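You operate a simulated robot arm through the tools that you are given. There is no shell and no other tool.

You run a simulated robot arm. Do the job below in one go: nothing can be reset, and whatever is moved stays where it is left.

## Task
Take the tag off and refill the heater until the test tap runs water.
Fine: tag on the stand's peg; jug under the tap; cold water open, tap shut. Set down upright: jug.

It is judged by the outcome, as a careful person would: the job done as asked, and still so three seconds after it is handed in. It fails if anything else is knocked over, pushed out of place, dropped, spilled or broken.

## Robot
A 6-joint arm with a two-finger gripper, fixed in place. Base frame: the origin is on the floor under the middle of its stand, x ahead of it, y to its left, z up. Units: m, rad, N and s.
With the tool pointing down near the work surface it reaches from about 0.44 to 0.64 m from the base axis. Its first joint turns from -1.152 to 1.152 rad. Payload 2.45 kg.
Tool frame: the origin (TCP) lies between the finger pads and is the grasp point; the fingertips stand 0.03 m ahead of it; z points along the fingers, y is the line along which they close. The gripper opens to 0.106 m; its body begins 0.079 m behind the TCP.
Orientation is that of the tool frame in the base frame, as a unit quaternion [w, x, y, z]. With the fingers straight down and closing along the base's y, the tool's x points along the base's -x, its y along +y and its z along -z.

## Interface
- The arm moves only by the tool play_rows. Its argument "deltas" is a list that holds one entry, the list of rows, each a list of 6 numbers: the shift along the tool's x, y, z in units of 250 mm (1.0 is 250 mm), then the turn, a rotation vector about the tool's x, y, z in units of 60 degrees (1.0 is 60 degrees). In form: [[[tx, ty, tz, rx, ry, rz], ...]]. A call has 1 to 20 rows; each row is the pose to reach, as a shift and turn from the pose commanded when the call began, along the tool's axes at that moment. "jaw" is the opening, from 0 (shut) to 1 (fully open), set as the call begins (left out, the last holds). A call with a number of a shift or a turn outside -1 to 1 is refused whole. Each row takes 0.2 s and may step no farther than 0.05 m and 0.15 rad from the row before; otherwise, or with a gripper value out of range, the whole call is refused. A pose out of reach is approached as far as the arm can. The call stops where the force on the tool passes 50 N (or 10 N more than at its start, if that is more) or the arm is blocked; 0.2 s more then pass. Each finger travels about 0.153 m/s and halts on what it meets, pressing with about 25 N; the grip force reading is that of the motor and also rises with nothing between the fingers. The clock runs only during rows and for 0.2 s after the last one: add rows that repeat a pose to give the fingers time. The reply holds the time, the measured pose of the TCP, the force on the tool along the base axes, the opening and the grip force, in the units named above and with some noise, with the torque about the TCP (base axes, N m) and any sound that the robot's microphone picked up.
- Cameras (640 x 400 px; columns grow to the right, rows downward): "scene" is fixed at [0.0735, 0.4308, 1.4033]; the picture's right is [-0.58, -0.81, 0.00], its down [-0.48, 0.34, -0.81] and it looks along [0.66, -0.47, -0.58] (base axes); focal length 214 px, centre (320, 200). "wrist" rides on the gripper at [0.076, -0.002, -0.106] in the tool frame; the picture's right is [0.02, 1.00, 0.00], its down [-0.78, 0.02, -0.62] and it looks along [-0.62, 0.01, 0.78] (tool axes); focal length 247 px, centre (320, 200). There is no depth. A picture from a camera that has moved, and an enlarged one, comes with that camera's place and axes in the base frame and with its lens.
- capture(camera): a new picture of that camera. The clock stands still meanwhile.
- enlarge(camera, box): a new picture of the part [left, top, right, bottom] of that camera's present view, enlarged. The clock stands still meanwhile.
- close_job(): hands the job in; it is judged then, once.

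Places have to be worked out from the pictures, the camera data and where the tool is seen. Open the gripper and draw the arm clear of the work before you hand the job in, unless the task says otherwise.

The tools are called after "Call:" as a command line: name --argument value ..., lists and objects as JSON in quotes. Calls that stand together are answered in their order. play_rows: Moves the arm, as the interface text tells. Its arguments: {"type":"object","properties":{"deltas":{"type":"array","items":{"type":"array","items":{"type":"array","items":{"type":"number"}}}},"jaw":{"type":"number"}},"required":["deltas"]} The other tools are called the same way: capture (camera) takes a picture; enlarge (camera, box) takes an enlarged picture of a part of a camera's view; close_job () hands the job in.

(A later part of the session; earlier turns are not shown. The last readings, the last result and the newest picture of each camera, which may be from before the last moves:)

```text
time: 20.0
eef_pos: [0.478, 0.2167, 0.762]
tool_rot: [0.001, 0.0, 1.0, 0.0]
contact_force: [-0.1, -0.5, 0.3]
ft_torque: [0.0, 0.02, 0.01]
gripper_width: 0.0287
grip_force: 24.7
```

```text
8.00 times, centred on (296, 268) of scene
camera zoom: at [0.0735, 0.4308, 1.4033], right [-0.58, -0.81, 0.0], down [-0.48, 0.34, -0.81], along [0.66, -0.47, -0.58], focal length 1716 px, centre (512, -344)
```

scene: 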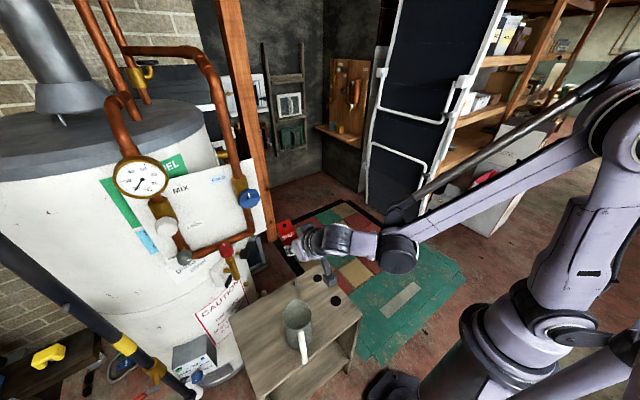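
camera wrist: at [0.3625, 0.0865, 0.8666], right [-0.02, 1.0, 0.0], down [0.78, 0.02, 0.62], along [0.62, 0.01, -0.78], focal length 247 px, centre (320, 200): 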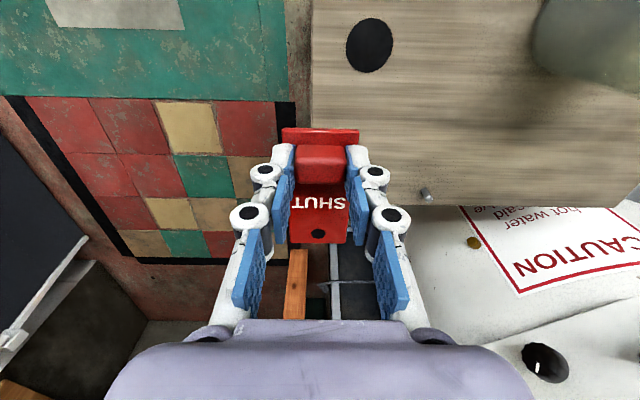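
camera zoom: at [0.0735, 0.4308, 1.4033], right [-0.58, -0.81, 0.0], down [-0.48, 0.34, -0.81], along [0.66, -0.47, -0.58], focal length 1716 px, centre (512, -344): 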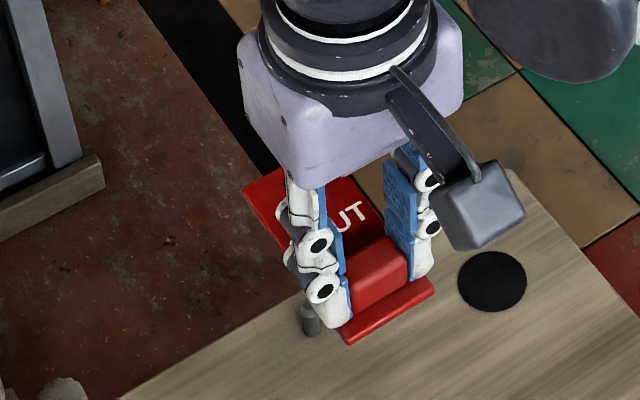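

Two readings at the same command differ by a couple of millimetres, so I take more readings to average out the noise.

Call:
play_rows --deltas '[[[0, 0, 0, 0, 0, 0]]]'

Call:
play_rows --deltas '[[[0, 0, 0, 0, 0, 0]]]'

Call:
play_rows --deltas '[[[0, 0, 0, 0, 0, 0]]]'

Call:
capture --camera "wrist"

```text
time: 20.4
eef_pos: [0.4778, 0.2176, 0.7628]
tool_rot: [0.0, 0.001, 1.0, 0.0]
contact_force: [-1.1, 0.3, 1.2]
ft_torque: [-0.01, 0.02, -0.01]
gripper_width: 0.0288
grip_force: 25.3
```

```text
time: 20.8
eef_pos: [0.4781, 0.2183, 0.7625]
tool_rot: [0.0, 0.0, 1.0, 0.0]
contact_force: [0.1, 0.3, 0.6]
ft_torque: [-0.01, 0.04, 0.04]
gripper_width: 0.0289
grip_force: 25.5
```

```text
time: 21.2
eef_pos: [0.4793, 0.2179, 0.762]
tool_rot: [0.0, 0.0, 1.0, 0.001]
contact_force: [0.2, 0.1, -0.6]
ft_torque: [0.03, 0.0, -0.01]
gripper_width: 0.0288
grip_force: 25.2
```

```text
taken
camera wrist: at [0.4022, 0.215, 0.8684], right [-0.02, 1.0, 0.0], down [0.78, 0.02, 0.62], along [0.62, 0.01, -0.78], focal length 247 px, centre (320, 200)
```

wrist: 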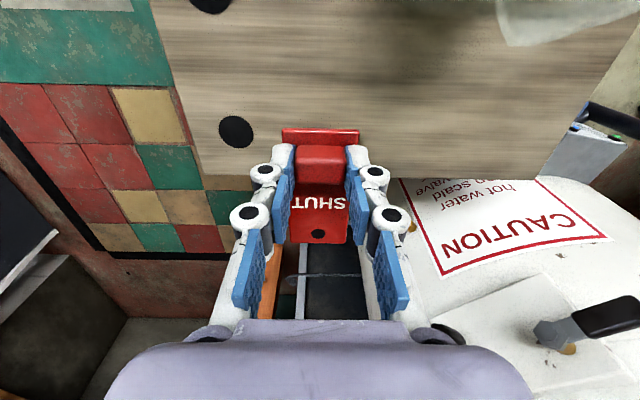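

Averaged, the TCP is at (0.4786, 0.2177, 0.7624), so I need about −5 mm in x and +2 mm in y. I apply that while descending to just above the peg's tip.

Call:
play_rows --deltas '[[[0.02, 0.008, 0.1, 0, 0, 0], [0.02, 0.008, 0.2, 0, 0, 0], [0.02, 0.008, 0.28, 0, 0, 0], [0.02, 0.008, 0.28, 0, 0, 0], [0.02, 0.008, 0.28, 0, 0, 0]]]'

Call:
play_rows --deltas '[[[0, 0, 0, 0, 0, 0]]]'

Call:
play_rows --deltas '[[[0, 0, 0, 0, 0, 0]]]'

Call:
enlarge --camera "scene" --box '[256, 243, 336, 293]'

Call:
enlarge --camera "wrist" --box '[280, 205, 360, 255]'

```text
time: 22.4
eef_pos: [0.4724, 0.2198, 0.692]
tool_rot: [-0.001, 0.0, 1.0, 0.001]
contact_force: [0.3, 0.4, 0.4]
ft_torque: [-0.02, 0.04, -0.03]
gripper_width: 0.0287
grip_force: 25.2
```

```text
time: 22.8
eef_pos: [0.4719, 0.2201, 0.6915]
tool_rot: [0.0, -0.001, 1.0, 0.0]
contact_force: [-1.1, 0.5, -0.9]
ft_torque: [-0.01, 0.03, -0.02]
gripper_width: 0.0286
grip_force: 24.9
```

```text
time: 23.2
eef_pos: [0.472, 0.2217, 0.6924]
tool_rot: [0.0, 0.0, 1.0, -0.001]
contact_force: [-0.7, 0.4, 0.2]
ft_torque: [0.03, 0.02, 0.02]
gripper_width: 0.0288
grip_force: 25.4
```

```text
8.00 times, centred on (296, 268) of scene
camera zoom: at [0.0735, 0.4308, 1.4033], right [-0.58, -0.81, 0.0], down [-0.48, 0.34, -0.81], along [0.66, -0.47, -0.58], focal length 1716 px, centre (512, -344)
```

zoom: 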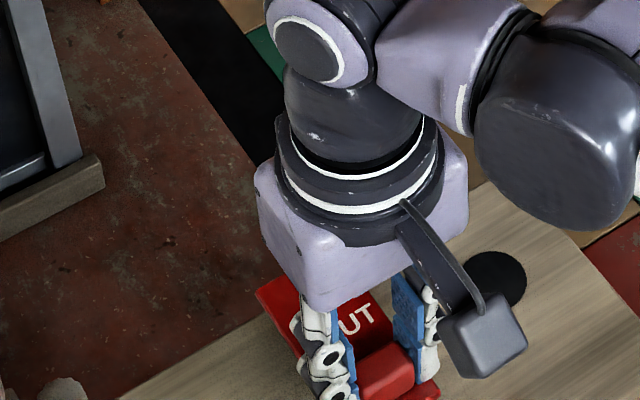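

```text
8.00 times, centred on (320, 230) of wrist
camera zoom: at [0.3961, 0.2179, 0.7983], right [-0.02, 1.0, 0.0], down [0.78, 0.02, 0.62], along [0.62, 0.01, -0.78], focal length 1976 px, centre (320, -40)
```

zoom: 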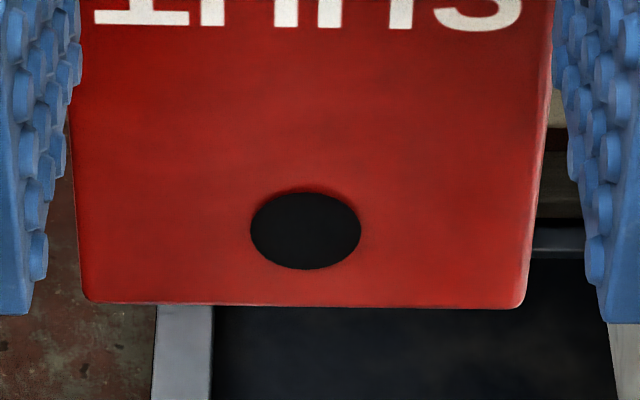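

The hole should now be within about 1–2 mm of the peg's axis. I correct x by +1 mm and come down in small steps, watching the force.

Call:
play_rows --deltas '[[[-0.005, -0.002, 0.02, 0, 0, 0], [-0.005, -0.002, 0.04, 0, 0, 0], [-0.005, -0.002, 0.06, 0, 0, 0], [-0.005, -0.002, 0.06, 0, 0, 0]]]'

Call:
play_rows --deltas '[[[0, 0, 0.008, 0, 0, 0], [0, 0, 0.016, 0, 0, 0], [0, 0, 0.016, 0, 0, 0]]]'

Call:
enlarge --camera "wrist" --box '[280, 205, 360, 255]'

```text
time: 24.2
eef_pos: [0.4746, 0.2203, 0.6748]
tool_rot: [0.002, 0.001, 1.0, -0.001]
contact_force: [14.7, -9.1, 0.2]
ft_torque: [-0.21, -0.38, -0.15]
gripper_width: 0.029
grip_force: 24.9
```

```text
time: 25.0
eef_pos: [0.4732, 0.2201, 0.6696]
tool_rot: [0.002, 0.001, 1.0, -0.001]
contact_force: [21.3, -11.3, 0.1]
ft_torque: [-0.24, -0.55, -0.05]
gripper_width: 0.0288
grip_force: 25.5
```

```text
8.00 times, centred on (320, 230) of wrist
camera zoom: at [0.3969, 0.2187, 0.7764], right [-0.02, 1.0, 0.0], down [0.78, 0.02, 0.63], along [0.63, 0.01, -0.78], focal length 1976 px, centre (320, -40)
```

zoom: 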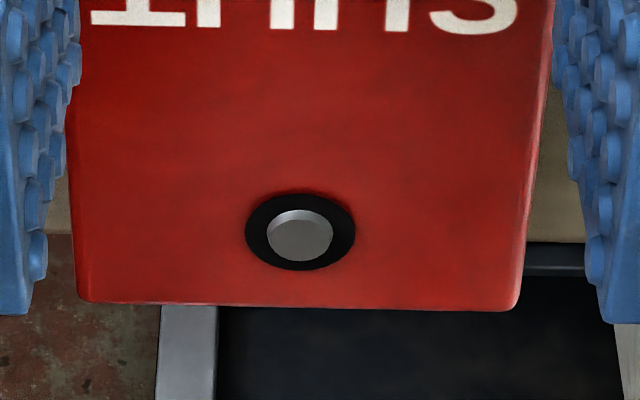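

The peg's tip is coming up through the hole; the side force (+21, −11 N) says the tag wants to go a little +x and −y. I shift 1.5 mm and 0.8 mm that way to relieve it.

Call:
play_rows --deltas '[[[-0.003, -0.0015, 0, 0, 0, 0], [-0.006, -0.003, 0, 0, 0, 0], [-0.006, -0.003, 0, 0, 0, 0]]]'

```text
time: 25.8
eef_pos: [0.4723, 0.2205, 0.6708]
tool_rot: [0.001, 0.0, 1.0, -0.003]
contact_force: [16.2, -12.8, -0.9]
ft_torque: [-0.3, -0.53, -0.06]
gripper_width: 0.0287
grip_force: 24.9
```

Call:
play_rows --deltas '[[[-0.004, -0.004, 0, 0, 0, 0], [-0.008, -0.008, 0, 0, 0, 0], [-0.01, -0.01, 0, 0, 0, 0], [-0.01, -0.01, 0, 0, 0, 0]]]'

Call:
enlarge --camera "wrist" --box '[280, 205, 360, 255]'

```text
time: 26.8
eef_pos: [0.4734, 0.2217, 0.6706]
tool_rot: [-0.001, 0.0, 1.0, 0.0]
contact_force: [0.6, -4.5, -0.1]
ft_torque: [-0.2, -0.25, 0.06]
gripper_width: 0.0285
grip_force: 25.0
```

```text
8.00 times, centred on (320, 230) of wrist
camera zoom: at [0.3979, 0.2176, 0.777], right [-0.02, 1.0, 0.0], down [0.78, 0.02, 0.62], along [0.62, 0.01, -0.78], focal length 1976 px, centre (320, -40)
```

zoom: 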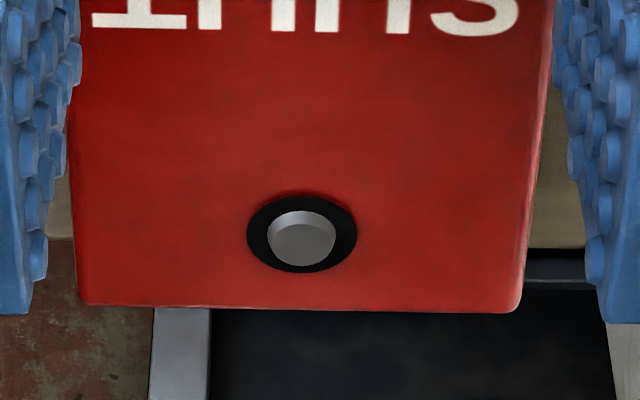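

The side force is nearly gone and the peg is centred in the hole. I lower on toward the stand's top in small steps.

Call:
play_rows --deltas '[[[-0.001, -0.003, 0.01, 0, 0, 0], [-0.001, -0.003, 0.02, 0, 0, 0], [-0.001, -0.003, 0.03, 0, 0, 0], [-0.001, -0.003, 0.04, 0, 0, 0], [-0.001, -0.003, 0.04, 0, 0, 0]]]'

Call:
enlarge --camera "wrist" --box '[240, 180, 400, 280]'

```text
time: 28.0
eef_pos: [0.4741, 0.2195, 0.6615]
tool_rot: [-0.002, 0.0, 1.0, 0.001]
contact_force: [-19.6, 6.5, 0.6]
ft_torque: [0.14, 0.44, 0.11]
gripper_width: 0.0288
grip_force: 25.3
```

```text
4.00 times, centred on (320, 230) of wrist
camera zoom: at [0.3986, 0.2169, 0.7667], right [-0.02, 1.0, 0.0], down [0.79, 0.02, 0.62], along [0.62, 0.02, -0.79], focal length 988 px, centre (320, 80)
```

zoom: 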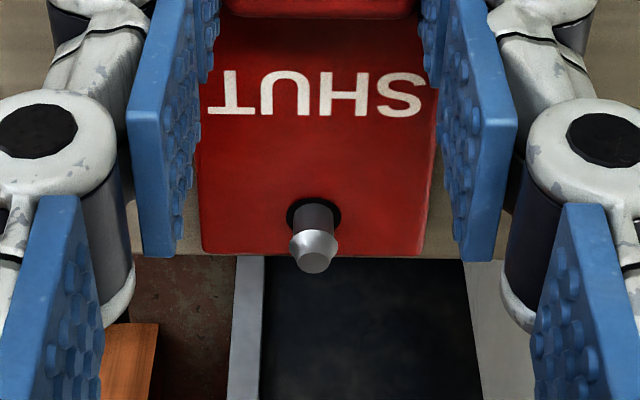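

The tag is well down the peg. The side force is now −20 N in x, so I ease back about 3.5 mm in −x and 1 mm in +y.

Call:
play_rows --deltas '[[[0.006, 0.002, 0, 0, 0, 0], [0.012, 0.003, 0, 0, 0, 0], [0.012, 0.003, 0, 0, 0, 0]]]'

Call:
play_rows --deltas '[[[0, 0, 0.01, 0, 0, 0], [0, 0, 0.018, 0, 0, 0], [0, 0, 0.018, 0, 0, 0]]]'

Call:
enlarge --camera "wrist" --box '[240, 100, 400, 280]'

```text
time: 28.8
eef_pos: [0.4747, 0.2204, 0.6601]
tool_rot: [0.001, 0.001, 1.0, 0.0]
contact_force: [1.2, 6.6, 0.1]
ft_torque: [0.22, 0.21, 0.14]
gripper_width: 0.0286
grip_force: 25.3
```

```text
time: 29.6
eef_pos: [0.4731, 0.2191, 0.6563]
tool_rot: [0.001, 0.0, 1.0, 0.001]
contact_force: [4.2, 5.2, 37.8]
ft_torque: [0.16, -0.79, 0.04]
gripper_width: 0.0289
grip_force: 25.4
```

```text
2.22 times, centred on (320, 190) of wrist
camera zoom: at [0.3973, 0.2172, 0.7628], right [-0.02, 1.0, 0.0], down [0.78, 0.02, 0.62], along [0.62, 0.01, -0.78], focal length 549 px, centre (320, 222)
```

zoom: 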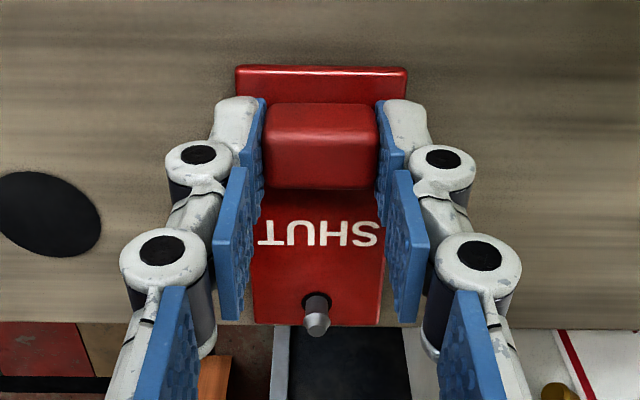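

The tag has landed on the stand's top (38 N upward). I relieve the press by 2 mm, then open the jaw to let go.

Call:
play_rows --deltas '[[[0, 0, -0.007, 0, 0, 0], [0, 0, -0.007, 0, 0, 0]]]'

Call:
play_rows --deltas '[[[0, 0, 0, 0, 0, 0], [0, 0, 0, 0, 0, 0], [0, 0, 0, 0, 0, 0]]]' --jaw 0.6

Call:
capture --camera "wrist"

```text
time: 30.2
eef_pos: [0.475, 0.2194, 0.6571]
tool_rot: [0.0, 0.0, 1.0, 0.001]
contact_force: [12.0, 4.9, 15.2]
ft_torque: [0.13, 0.18, 0.07]
gripper_width: 0.0285
grip_force: 24.7
```

```text
time: 31.0
eef_pos: [0.4739, 0.22, 0.6564]
tool_rot: [0.0, 0.0, 1.0, 0.0]
contact_force: [0.3, -0.3, -0.2]
ft_torque: [-0.01, 0.01, 0.01]
gripper_width: 0.0636
grip_force: 0.1
```

```text
taken
camera wrist: at [0.3965, 0.2171, 0.7635], right [-0.02, 1.0, 0.0], down [0.78, 0.02, 0.62], along [0.62, 0.01, -0.78], focal length 247 px, centre (320, 200)
```

wrist: 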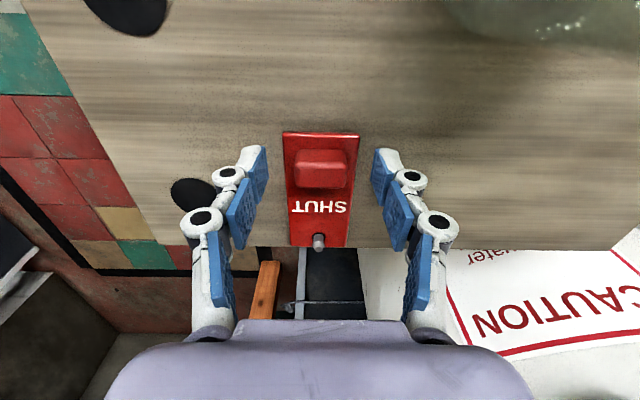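

The tag lies flat on the stand with the peg through its hole, and the gripper is open and clear of it. I lift straight up and then study the jug.

Call:
play_rows --deltas '[[[0, 0, -0.1, 0, 0, 0], [0, 0, -0.25, 0, 0, 0], [0, 0, -0.4, 0, 0, 0], [0, 0, -0.55, 0, 0, 0], [0, 0, -0.7, 0, 0, 0], [0, 0, -0.7, 0, 0, 0]]]'

Call:
capture --camera "wrist"

Call:
enlarge --camera "scene" --box '[248, 280, 360, 370]'

```text
time: 32.4
eef_pos: [0.4716, 0.2166, 0.8357]
tool_rot: [0.0, 0.0, 1.0, 0.0]
contact_force: [-0.4, -0.9, 0.0]
ft_torque: [0.01, 0.0, -0.01]
gripper_width: 0.0634
grip_force: 0.0
```

```text
taken
camera wrist: at [0.395, 0.2145, 0.942], right [-0.02, 1.0, 0.0], down [0.78, 0.02, 0.62], along [0.62, 0.01, -0.78], focal length 247 px, centre (320, 200)
```

wrist: 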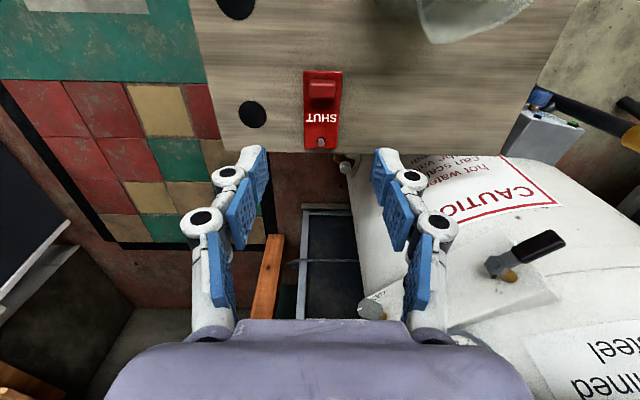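

```text
4.44 times, centred on (304, 325) of scene
camera zoom: at [0.0735, 0.4308, 1.4033], right [-0.58, -0.81, 0.0], down [-0.48, 0.34, -0.81], along [0.66, -0.47, -0.58], focal length 953 px, centre (391, -356)
```

zoom: 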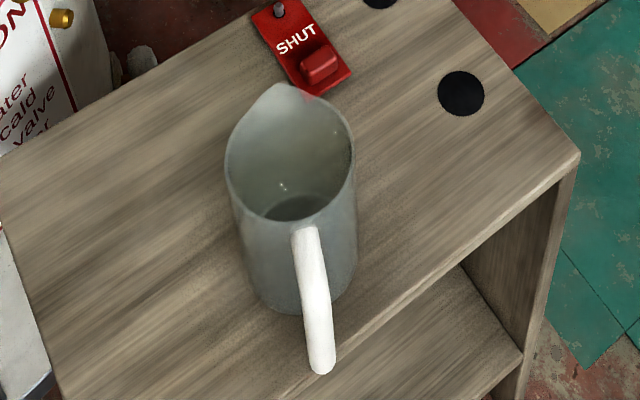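

The jug stands near (0.36, 0.30) with a white handle toward the arm. To see the handle's shape I turn the tool a quarter turn and look from the jug's −y side, jaw fully open.

Call:
play_rows --deltas '[[[0.036, -0.058, 0.008, 0, 0, -0.125], [0.072, -0.117, 0.016, 0, 0, -0.25], [0.107, -0.175, 0.024, 0, 0, -0.375], [0.143, -0.233, 0.031, 0, 0, -0.5], [0.179, -0.291, 0.039, 0, 0, -0.625], [0.215, -0.35, 0.047, 0, 0, -0.75], [0.25, -0.408, 0.055, 0, 0, -0.875], [0.286, -0.466, 0.063, 0, 0, -1.0]]]' --jaw 1

Call:
play_rows --deltas '[[[0, 0, 0, 0, 0, -0.125], [0, 0, 0, 0, 0, -0.25], [0, 0, 0, 0, 0, -0.375], [0, 0, 0, 0, 0, -0.5], [0, 0, 0, 0, 0, -0.5]]]'

Call:
capture --camera "wrist"

```text
time: 34.2
eef_pos: [0.3991, 0.1037, 0.8159]
tool_rot: [0.0, -0.501, 0.865, 0.0]
contact_force: [0.1, -0.1, -1.2]
ft_torque: [-0.02, 0.01, 0.0]
gripper_width: 0.1062
grip_force: 0.1
```

```text
time: 35.4
eef_pos: [0.4006, 0.1026, 0.8167]
tool_rot: [0.0, 0.708, -0.706, 0.0]
contact_force: [0.5, 0.0, 0.4]
ft_torque: [0.05, 0.03, -0.02]
gripper_width: 0.1061
grip_force: 0.0
```

```text
taken
camera wrist: at [0.403, 0.0253, 0.9222], right [-1.0, -0.02, 0.0], down [-0.02, 0.78, 0.62], along [-0.01, 0.62, -0.78], focal length 247 px, centre (320, 200)
```

wrist: 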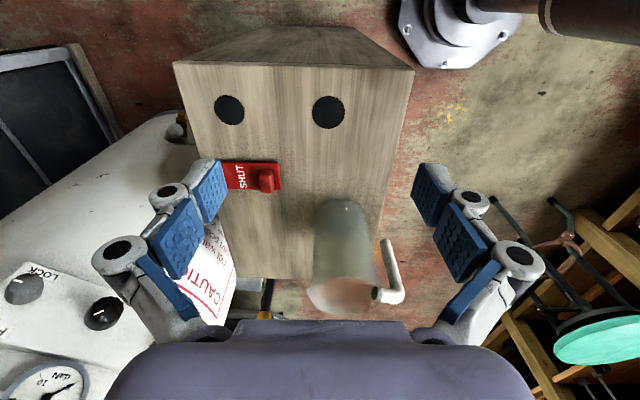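

Call:
enlarge --camera "wrist" --box '[280, 180, 440, 330]'

```text
2.67 times, centred on (360, 255) of wrist
camera zoom: at [0.403, 0.0253, 0.9222], right [-1.0, -0.02, 0.0], down [-0.02, 0.78, 0.62], along [-0.01, 0.62, -0.78], focal length 659 px, centre (213, 53)
```

zoom: 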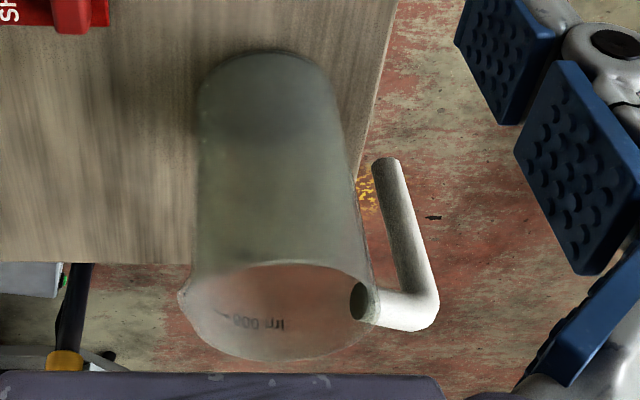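

The jug is about 8 cm across with its rim at z ≈ 0.765; its handle comes off the wall near the top and turns down into a free vertical bar, about 18 mm thick, near (0.29, 0.33) from z 0.64 to 0.74. I move over the handle and turn the tool so the fingers close across it.

Call:
play_rows --deltas '[[[-0.113, 0.054, -0.06, 0, 0, 0.125], [-0.225, 0.109, -0.12, 0, 0, 0.25], [-0.338, 0.163, -0.213, 0, 0, 0.375], [-0.451, 0.217, -0.213, 0, 0, 0.5], [-0.564, 0.271, -0.213, 0, 0, 0.625], [-0.676, 0.326, -0.213, 0, 0, 0.75], [-0.789, 0.38, -0.213, 0, 0, 0.875], [-0.9, 0.434, -0.213, 0, 0, 1.0]]]' --jaw 0.7

Call:
play_rows --deltas '[[[0, 0, 0, 0, 0, 0.121], [0, 0, 0, 0, 0, 0.243], [0, 0, 0, 0, 0, 0.364], [0, 0, 0, 0, 0, 0.486], [0, 0, 0, 0, 0, 0.607], [0, 0, 0, 0, 0, 0.729], [0, 0, 0, 0, 0, 0.85], [0, 0, 0, 0, 0, 0.85]]]'

Call:
capture --camera "wrist"

Call:
capture --camera "scene"

```text
time: 37.2
eef_pos: [0.291, 0.3281, 0.8719]
tool_rot: [0.001, -0.258, 0.966, -0.001]
contact_force: [-0.5, 0.2, 0.9]
ft_torque: [0.0, -0.01, 0.06]
gripper_width: 0.0742
grip_force: 0.1
```

```text
time: 39.0
eef_pos: [0.2924, 0.3272, 0.8708]
tool_rot: [-0.001, 0.183, 0.983, -0.001]
contact_force: [-0.4, 0.9, -0.1]
ft_torque: [0.01, -0.01, 0.02]
gripper_width: 0.074
grip_force: 0.0
```

```text
taken
camera wrist: at [0.2206, 0.3523, 0.9771], right [0.34, 0.94, 0.0], down [0.74, -0.27, 0.62], along [0.58, -0.21, -0.78], focal length 247 px, centre (320, 200)
```

wrist: 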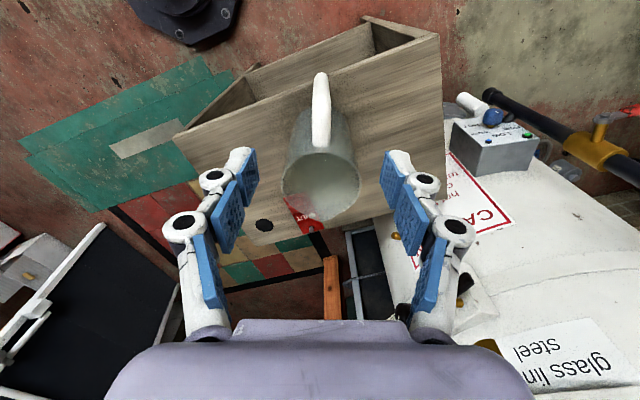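

```text
taken
```

scene: 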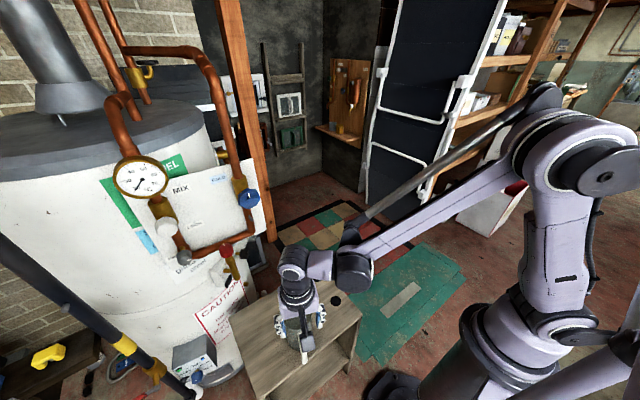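

Call:
enlarge --camera "wrist" --box '[256, 60, 384, 220]'

```text
2.50 times, centred on (320, 140) of wrist
camera zoom: at [0.2206, 0.3523, 0.9771], right [0.34, 0.94, 0.0], down [0.74, -0.27, 0.62], along [0.58, -0.21, -0.78], focal length 617 px, centre (320, 350)
```

zoom: 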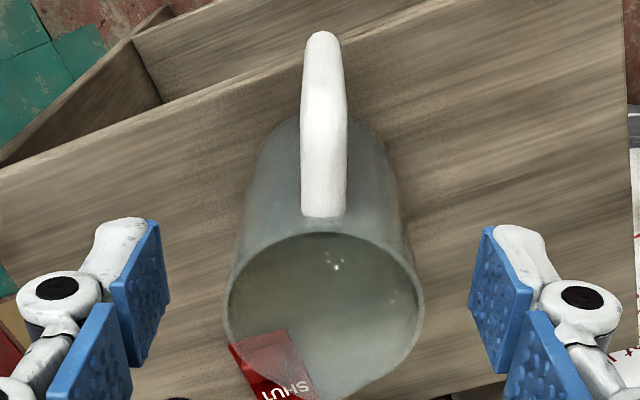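

The handle lies in line with the tool, within 1–2 mm of the TCP axis. I descend toward it and check halfway.

Call:
play_rows --deltas '[[[0, 0, 0.1, 0, 0, 0], [0, 0, 0.2, 0, 0, 0], [0, 0, 0.3, 0, 0, 0], [0, 0, 0.38, 0, 0, 0], [0, 0, 0.38, 0, 0, 0]]]'

Call:
capture --camera "wrist"

```text
time: 40.2
eef_pos: [0.2921, 0.3283, 0.777]
tool_rot: [0.0, 0.182, 0.983, 0.0]
contact_force: [0.3, -0.2, -0.3]
ft_torque: [-0.02, 0.0, 0.0]
gripper_width: 0.0742
grip_force: 0.0
```

```text
taken
camera wrist: at [0.2206, 0.3533, 0.8822], right [0.34, 0.94, 0.0], down [0.74, -0.27, 0.62], along [0.58, -0.21, -0.78], focal length 247 px, centre (320, 200)
```

wrist: 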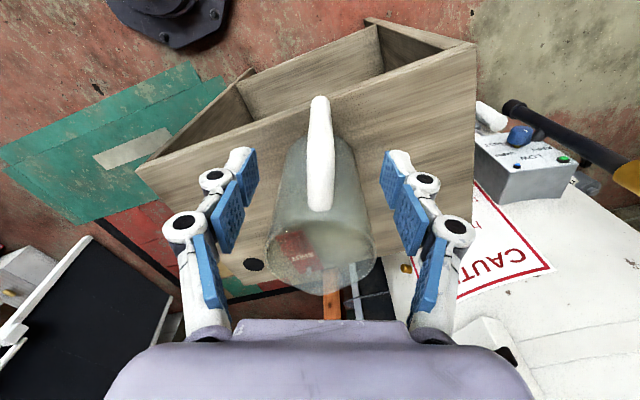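

Alignment still good. I descend the remaining 6.5 cm so the fingers flank the vertical bar.

Call:
play_rows --deltas '[[[0, 0, 0.08, 0, 0, 0], [0, 0, 0.16, 0, 0, 0], [0, 0, 0.22, 0, 0, 0], [0, 0, 0.26, 0, 0, 0], [0, 0, 0.26, 0, 0, 0]]]'

Call:
capture --camera "wrist"

Call:
enlarge --camera "scene" --box '[240, 260, 368, 360]'

```text
time: 41.4
eef_pos: [0.2914, 0.3264, 0.7092]
tool_rot: [0.0, 0.182, 0.983, 0.0]
contact_force: [-0.4, 0.4, 0.0]
ft_torque: [-0.04, 0.02, 0.0]
gripper_width: 0.0744
grip_force: 0.1
```

```text
taken
camera wrist: at [0.2206, 0.3516, 0.8152], right [0.34, 0.94, 0.0], down [0.74, -0.27, 0.62], along [0.58, -0.21, -0.78], focal length 247 px, centre (320, 200)
```

wrist: 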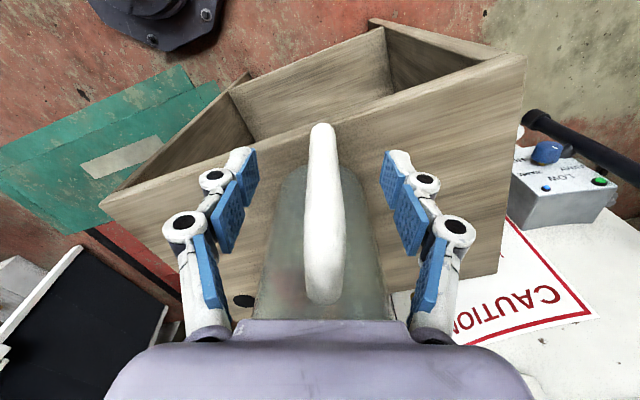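

```text
4.00 times, centred on (304, 310) of scene
camera zoom: at [0.0735, 0.4308, 1.4033], right [-0.58, -0.81, 0.0], down [-0.48, 0.34, -0.81], along [0.66, -0.47, -0.58], focal length 858 px, centre (384, -240)
```

zoom: 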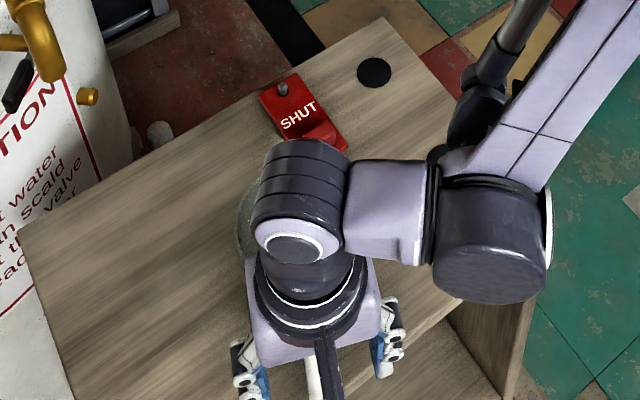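

The bar is centred between the pads. I close the jaw on the handle.

Call:
play_rows --deltas '[[[0, 0, 0, 0, 0, 0], [0, 0, 0, 0, 0, 0], [0, 0, 0, 0, 0, 0], [0, 0, 0, 0, 0, 0]]]' --jaw 0

Call:
capture --camera "wrist"

```text
time: 42.4
eef_pos: [0.2919, 0.3271, 0.709]
tool_rot: [0.001, 0.182, 0.983, 0.0]
contact_force: [1.0, -0.1, -1.0]
ft_torque: [0.03, 0.06, -0.02]
gripper_width: 0.0174
grip_force: 24.8
```

```text
taken
camera wrist: at [0.2206, 0.3517, 0.8154], right [0.34, 0.94, 0.0], down [0.74, -0.27, 0.62], along [0.58, -0.21, -0.78], focal length 247 px, centre (320, 200)
```

wrist: 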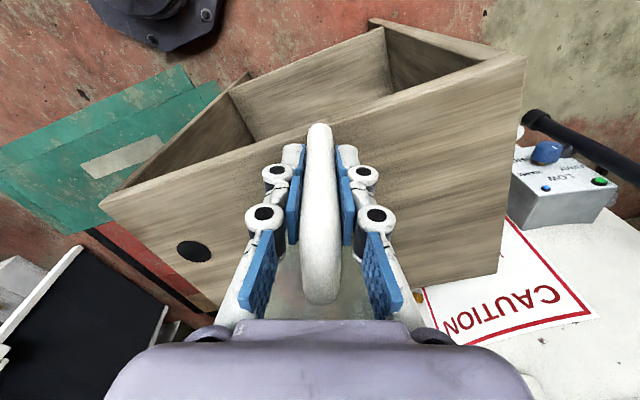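

Holding the handle at 17.4 mm with 25 N. I lift 2 cm and check the weight and that the jug stays upright.

Call:
play_rows --deltas '[[[0, 0, -0.02, 0, 0, 0], [0, 0, -0.04, 0, 0, 0], [0, 0, -0.06, 0, 0, 0], [0, 0, -0.08, 0, 0, 0], [0, 0, -0.08, 0, 0, 0]]]'

Call:
capture --camera "wrist"

Call:
enlarge --camera "scene" --box '[240, 260, 368, 360]'

```text
time: 43.6
eef_pos: [0.2904, 0.3277, 0.7286]
tool_rot: [0.001, 0.182, 0.983, 0.0]
contact_force: [0.3, -0.1, -2.1]
ft_torque: [0.01, 0.13, -0.01]
gripper_width: 0.0172
grip_force: 25.1
```

```text
taken
camera wrist: at [0.2194, 0.3526, 0.8359], right [0.34, 0.94, 0.0], down [0.74, -0.27, 0.62], along [0.58, -0.21, -0.78], focal length 247 px, centre (320, 200)
```

wrist: 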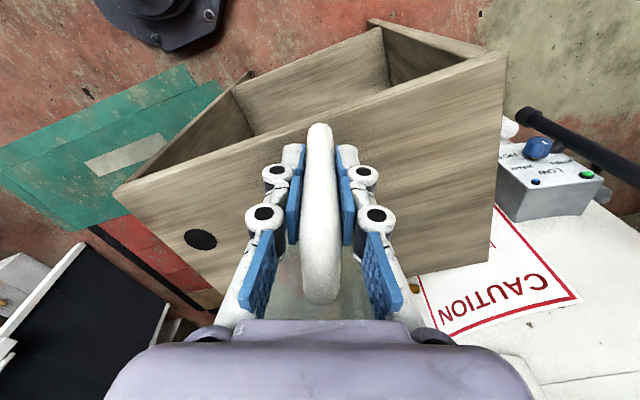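

```text
4.00 times, centred on (304, 310) of scene
camera zoom: at [0.0735, 0.4308, 1.4033], right [-0.58, -0.81, 0.0], down [-0.48, 0.34, -0.81], along [0.66, -0.47, -0.58], focal length 858 px, centre (384, -240)
```

zoom: 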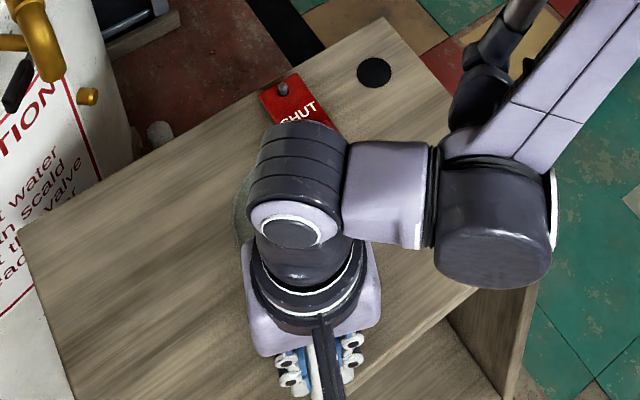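

The jug hangs steady (about 2 N). Its centre sits 8 cm ahead of the grip, so I carry it gently to put that centre under the spout at about (0.493, 0.409).

Call:
play_rows --deltas '[[[-0.032, 0.06, 0, 0, 0, 0], [-0.064, 0.119, 0, 0, 0, 0], [-0.096, 0.179, 0, 0, 0, 0], [-0.128, 0.238, 0, 0, 0, 0], [-0.16, 0.298, 0, 0, 0, 0], [-0.191, 0.357, 0, 0, 0, 0], [-0.223, 0.417, 0, 0, 0, 0], [-0.255, 0.476, 0, 0, 0, 0], [-0.287, 0.536, 0, 0, 0, 0], [-0.319, 0.595, 0, 0, 0, 0], [-0.319, 0.595, 0, 0, 0, 0]]]'

Call:
capture --camera "wrist"

Call:
capture --camera "scene"

Call:
enlarge --camera "scene" --box '[160, 220, 320, 345]'

```text
time: 46.0
eef_pos: [0.4202, 0.4385, 0.7305]
tool_rot: [0.0, 0.182, 0.983, 0.0]
contact_force: [0.0, -0.5, -0.8]
ft_torque: [0.03, 0.11, 0.0]
gripper_width: 0.0168
grip_force: 25.4
```

```text
taken
camera wrist: at [0.348, 0.463, 0.8368], right [0.34, 0.94, 0.0], down [0.74, -0.27, 0.62], along [0.58, -0.21, -0.78], focal length 247 px, centre (320, 200)
```

wrist: 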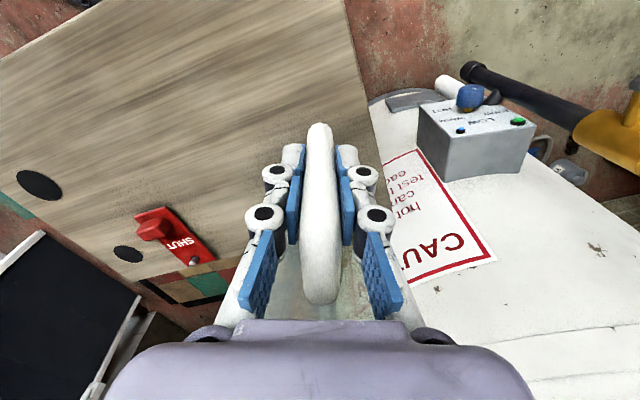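

```text
taken
```

scene: 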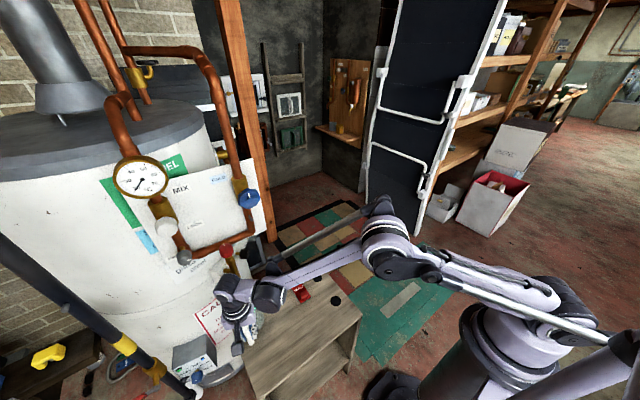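

```text
3.20 times, centred on (240, 282) of scene
camera zoom: at [0.0735, 0.4309, 1.4033], right [-0.58, -0.81, 0.0], down [-0.48, 0.34, -0.81], along [0.66, -0.47, -0.58], focal length 686 px, centre (576, -64)
```

zoom: 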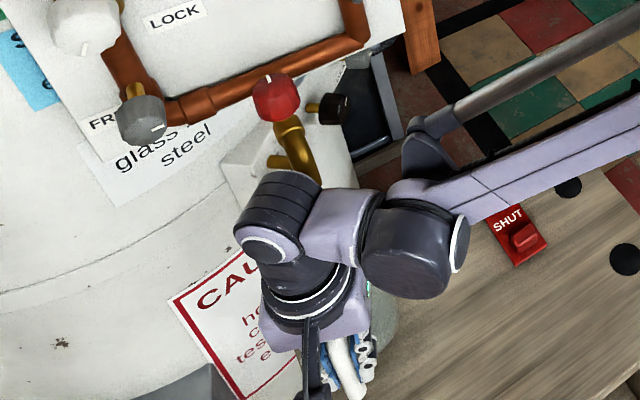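

The jug is over the stand with about 2 cm of margin to the side edge. I lower it the same 2 cm until it stands on the top.

Call:
play_rows --deltas '[[[0, 0, 0.02, 0, 0, 0], [0, 0, 0.04, 0, 0, 0], [0, 0, 0.06, 0, 0, 0], [0, 0, 0.076, 0, 0, 0], [0, 0, 0.076, 0, 0, 0]]]'

Call:
play_rows --deltas '[[[0, 0, 0, 0, 0, 0]]]'

```text
time: 47.2
eef_pos: [0.4198, 0.4387, 0.7118]
tool_rot: [0.0, 0.182, 0.983, 0.0]
contact_force: [-0.3, -0.3, -0.5]
ft_torque: [0.03, 0.12, -0.02]
gripper_width: 0.0173
grip_force: 24.8
```

```text
time: 47.6
eef_pos: [0.4192, 0.4379, 0.7107]
tool_rot: [0.0, 0.183, 0.983, 0.0]
contact_force: [0.6, 0.5, -1.6]
ft_torque: [0.04, 0.09, 0.0]
gripper_width: 0.0171
grip_force: 25.2
```

Still hanging free (torque about 0.1 N m). I lower in 1 mm steps until it touches.

Call:
play_rows --deltas '[[[0, 0, 0.005, 0, 0, 0], [0, 0, 0.005, 0, 0, 0]]]'

Call:
play_rows --deltas '[[[0, 0, 0.004, 0, 0, 0], [0, 0, 0.004, 0, 0, 0]]]'

```text
time: 48.2
eef_pos: [0.4204, 0.4379, 0.711]
tool_rot: [0.0, 0.182, 0.983, 0.0]
contact_force: [0.0, -0.1, -1.3]
ft_torque: [0.04, 0.08, 0.01]
gripper_width: 0.0171
grip_force: 25.0
```

```text
time: 48.8
eef_pos: [0.4209, 0.4376, 0.7098]
tool_rot: [0.0, 0.182, 0.983, -0.001]
contact_force: [0.0, 1.0, -0.4]
ft_torque: [0.0, -0.01, -0.02]
gripper_width: 0.0172
grip_force: 25.2
```

The torque dropped to zero, so the jug's weight is on the stand. I open the jaw and rise straight up clear of the handle.

Call:
play_rows --deltas '[[[0, 0, 0, 0, 0, 0], [0, 0, 0, 0, 0, 0], [0, 0, 0, 0, 0, 0]]]' --jaw 0.6

Call:
play_rows --deltas '[[[0, 0, -0.06, 0, 0, 0], [0, 0, -0.14, 0, 0, 0], [0, 0, -0.24, 0, 0, 0], [0.04, -0.02, -0.36, 0, 0, 0], [0.08, -0.04, -0.48, 0, 0, 0], [0.12, -0.06, -0.6, 0, 0, 0], [0.12, -0.06, -0.6, 0, 0, 0]]]'

Call:
capture --camera "wrist"

Call:
capture --camera "scene"

```text
time: 49.6
eef_pos: [0.42, 0.4367, 0.7083]
tool_rot: [0.0, 0.182, 0.983, 0.0]
contact_force: [-0.9, 0.3, 0.2]
ft_torque: [0.01, 0.03, 0.01]
gripper_width: 0.0636
grip_force: 0.1
```

```text
time: 51.2
eef_pos: [0.3852, 0.4334, 0.8594]
tool_rot: [0.001, 0.182, 0.983, 0.0]
contact_force: [-0.2, 0.5, -0.4]
ft_torque: [-0.01, 0.0, -0.02]
gripper_width: 0.0636
grip_force: 0.2
```

```text
taken
camera wrist: at [0.3139, 0.4577, 0.9656], right [0.34, 0.94, 0.0], down [0.74, -0.27, 0.62], along [0.59, -0.21, -0.78], focal length 247 px, centre (320, 200)
```

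wrist: 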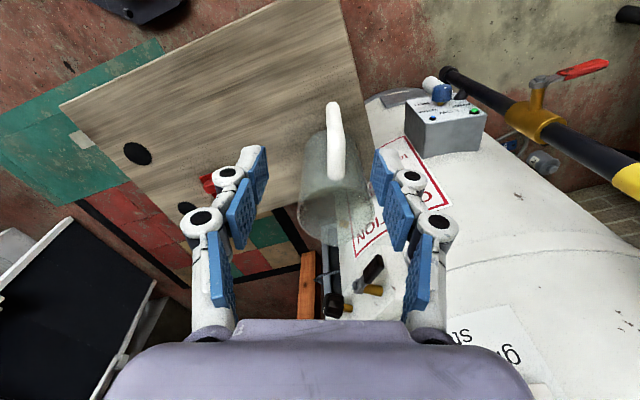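

```text
taken
```

scene: 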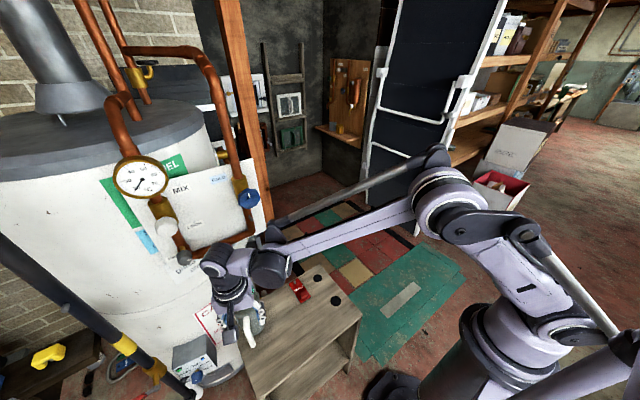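

The jug stands upright under the tap with the handle released. Next is the cold valve: I plan to open it first, so that I can then stay on the tap knob while water runs. I rise and square the tool up again.

Call:
play_rows --deltas '[[[0.003, -0.039, -0.127, 0, 0, -0.058], [0.006, -0.079, -0.253, 0, 0, -0.117], [0.009, -0.118, -0.38, 0, 0, -0.175], [0.012, -0.157, -0.507, 0, 0, -0.233], [0.015, -0.197, -0.633, 0, 0, -0.292], [0.018, -0.236, -0.76, 0, 0, -0.35], [0.018, -0.236, -0.76, 0, 0, -0.35]]]'

Call:
capture --camera "wrist"

Call:
enlarge --camera "scene" --box '[180, 220, 308, 345]'

```text
time: 52.8
eef_pos: [0.3612, 0.3789, 1.0477]
tool_rot: [0.001, -0.001, 1.0, -0.001]
contact_force: [-0.2, 0.1, 0.2]
ft_torque: [0.02, -0.02, -0.01]
gripper_width: 0.0635
grip_force: 0.0
```

```text
taken
camera wrist: at [0.2849, 0.3773, 1.1539], right [-0.02, 1.0, 0.0], down [0.78, 0.02, 0.62], along [0.62, 0.01, -0.78], focal length 247 px, centre (320, 200)
```

wrist: 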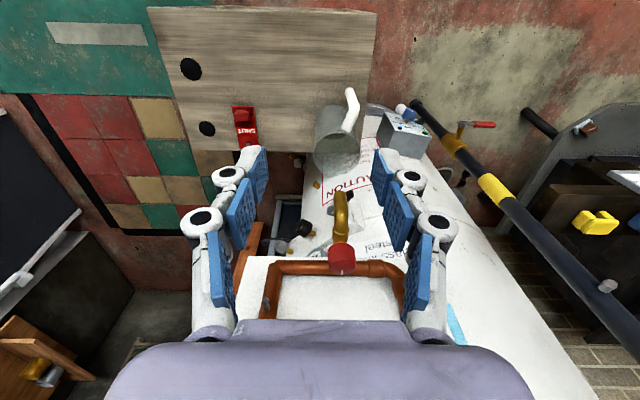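

```text
3.20 times, centred on (244, 282) of scene
camera zoom: at [0.0735, 0.4308, 1.4033], right [-0.58, -0.81, 0.0], down [-0.48, 0.34, -0.81], along [0.66, -0.47, -0.58], focal length 686 px, centre (563, -64)
```

zoom: 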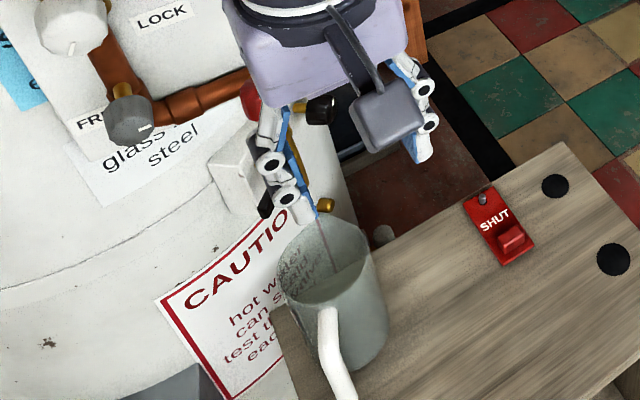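

Good view of both spout and jug. I zoom in to check that the stream would fall inside the jug.

Call:
enlarge --camera "wrist" --box '[276, 80, 404, 280]'

Call:
enlarge --camera "wrist" --box '[310, 180, 374, 280]'

```text
2.00 times, centred on (340, 180) of wrist
camera zoom: at [0.2849, 0.3773, 1.1539], right [-0.02, 1.0, 0.0], down [0.78, 0.02, 0.62], along [0.62, 0.01, -0.78], focal length 494 px, centre (280, 240)
```

zoom: 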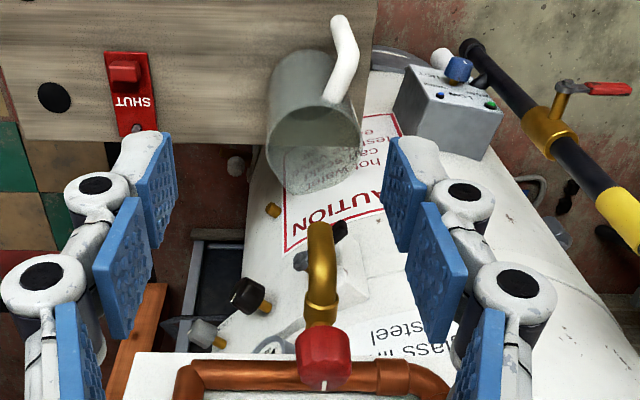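

```text
4.00 times, centred on (342, 230) of wrist
camera zoom: at [0.2849, 0.3773, 1.1539], right [-0.02, 1.0, 0.0], down [0.78, 0.02, 0.62], along [0.62, 0.01, -0.78], focal length 988 px, centre (232, 80)
```

zoom: 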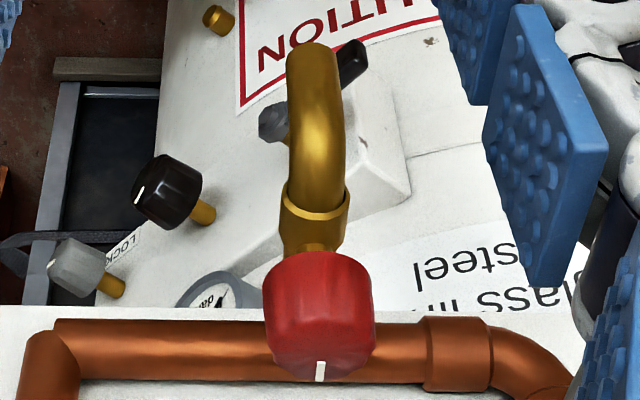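

The spout's outlet (0.495, 0.409) is within 5 mm of the jug's centre (0.491, 0.410), so a stream will fall well inside. Now I bring the tool level in front of the blue COLD knob, with the jaw wide.

Call:
play_rows --deltas '[[[-0.026, -0.026, -0.023, 0, -0.125, 0], [-0.052, -0.052, -0.047, 0, -0.25, 0], [-0.078, -0.078, -0.07, 0, -0.375, 0], [-0.104, -0.104, -0.093, 0, -0.5, 0], [-0.13, -0.13, -0.117, 0, -0.625, 0], [-0.156, -0.156, -0.14, 0, -0.75, 0]]]' --jaw 0.85

Call:
play_rows --deltas '[[[-0.024, -0.014, 0.024, 0, -0.125, 0], [-0.047, -0.028, 0.047, 0, -0.25, 0], [-0.071, -0.042, 0.071, 0, -0.375, 0], [-0.094, -0.056, 0.094, 0, -0.5, 0], [-0.118, -0.07, 0.118, 0, -0.625, 0], [-0.141, -0.084, 0.141, 0, -0.75, 0], [-0.141, -0.084, 0.141, 0, -0.75, 0]]]'

Call:
capture --camera "wrist"

```text
time: 54.2
eef_pos: [0.401, 0.3413, 1.0836]
tool_rot: [0.385, -0.001, 0.923, 0.0]
contact_force: [-0.4, 0.3, -0.4]
ft_torque: [-0.03, -0.02, 0.01]
gripper_width: 0.0902
grip_force: 0.0
```

```text
time: 55.8
eef_pos: [0.449, 0.3214, 1.0828]
tool_rot: [0.708, 0.0, 0.707, 0.0]
contact_force: [0.1, 0.2, 0.4]
ft_torque: [-0.01, -0.01, -0.01]
gripper_width: 0.09
grip_force: 0.0
```

```text
taken
camera wrist: at [0.3447, 0.319, 1.0061], right [0.0, 1.0, -0.02], down [-0.62, 0.02, 0.78], along [0.78, 0.01, 0.62], focal length 247 px, centre (320, 200)
```

wrist: 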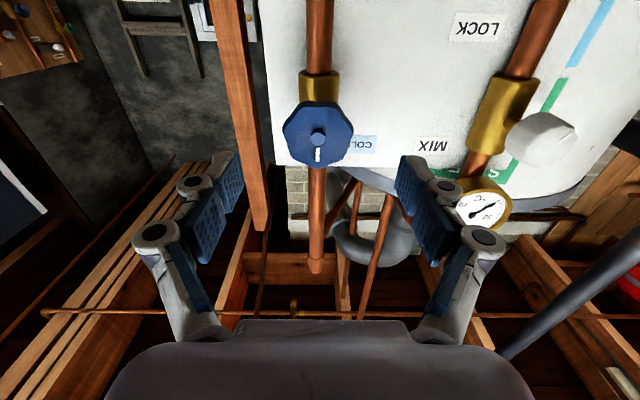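

Call:
enlarge --camera "wrist" --box '[256, 90, 384, 170]'

```text
5.00 times, centred on (320, 130) of wrist
camera zoom: at [0.3447, 0.319, 1.0061], right [0.0, 1.0, -0.02], down [-0.62, 0.02, 0.78], along [0.78, 0.01, 0.62], focal length 1235 px, centre (320, 550)
```

zoom: 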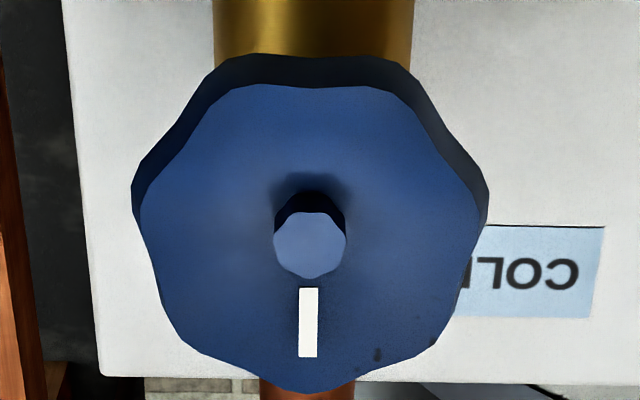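

The blue knob's axis is at y ≈ 0.318, z ≈ 1.090; its disc is about 56 mm across, from x 0.54 to 0.552, with the hub tip at 0.529. I move in to TCP (0.53, 0.318, 1.09) so the fingers flank the disc without touching the brass body behind.

Call:
play_rows --deltas '[[[-0.015, -0.007, 0.06, 0, 0, 0], [-0.029, -0.014, 0.12, 0, 0, 0], [-0.029, -0.014, 0.18, 0, 0, 0], [-0.029, -0.014, 0.18, 0, 0, 0]]]'

Call:
capture --camera "wrist"

Call:
enlarge --camera "scene" --box '[190, 150, 318, 250]'

```text
time: 56.8
eef_pos: [0.4955, 0.3172, 1.0912]
tool_rot: [0.707, -0.001, 0.707, 0.001]
contact_force: [-0.4, 0.0, 0.4]
ft_torque: [-0.03, 0.02, -0.03]
gripper_width: 0.0903
grip_force: 0.1
```

```text
taken
camera wrist: at [0.3895, 0.3153, 1.0142], right [0.0, 1.0, -0.02], down [-0.62, 0.02, 0.78], along [0.78, 0.01, 0.62], focal length 247 px, centre (320, 200)
```

wrist: 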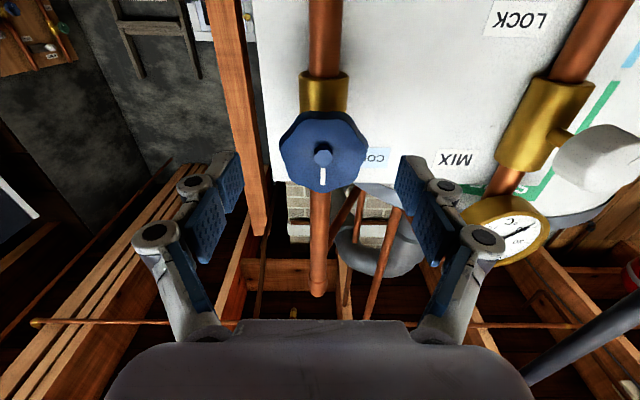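

```text
4.00 times, centred on (254, 200) of scene
camera zoom: at [0.0735, 0.4308, 1.4033], right [-0.58, -0.81, 0.0], down [-0.48, 0.34, -0.81], along [0.66, -0.47, -0.58], focal length 858 px, centre (584, 200)
```

zoom: 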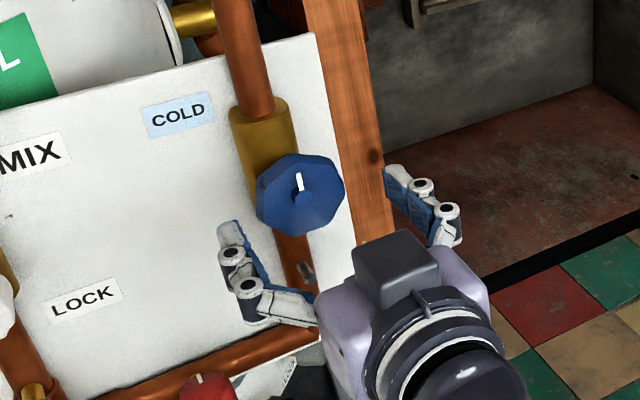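

The fingers flank the knob evenly. I zoom in on the gripper because a box on its upper side (tool −x) may matter for clearances.

Call:
enlarge --camera "scene" --box '[230, 180, 326, 250]'

Call:
enlarge --camera "wrist" --box '[240, 100, 400, 200]'

```text
5.71 times, centred on (278, 215) of scene
camera zoom: at [0.0735, 0.4308, 1.4033], right [-0.58, -0.81, 0.0], down [-0.48, 0.34, -0.81], along [0.66, -0.47, -0.58], focal length 1226 px, centre (560, 114)
```

zoom: 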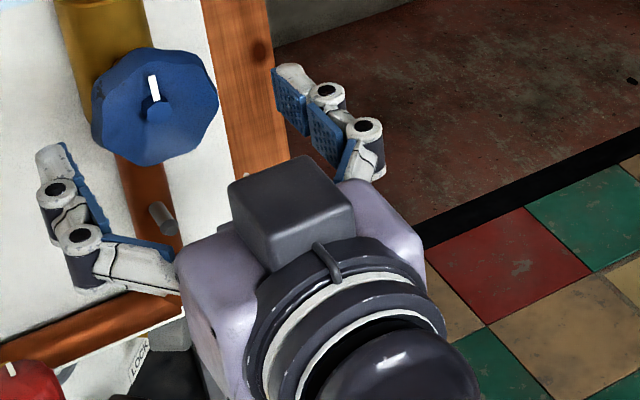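

```text
4.00 times, centred on (320, 150) of wrist
camera zoom: at [0.3895, 0.3153, 1.0142], right [0.0, 1.0, -0.02], down [-0.62, 0.02, 0.78], along [0.78, 0.01, 0.62], focal length 988 px, centre (320, 400)
```

zoom: 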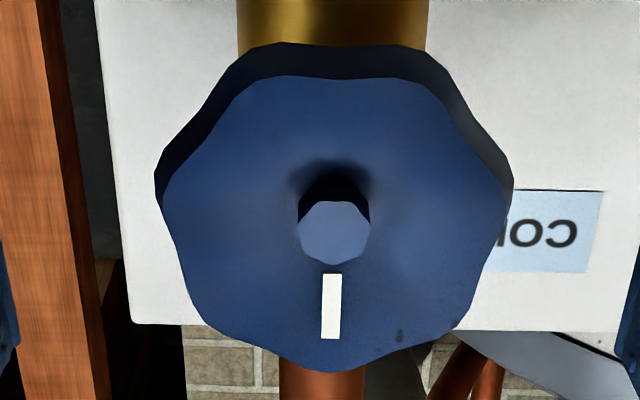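

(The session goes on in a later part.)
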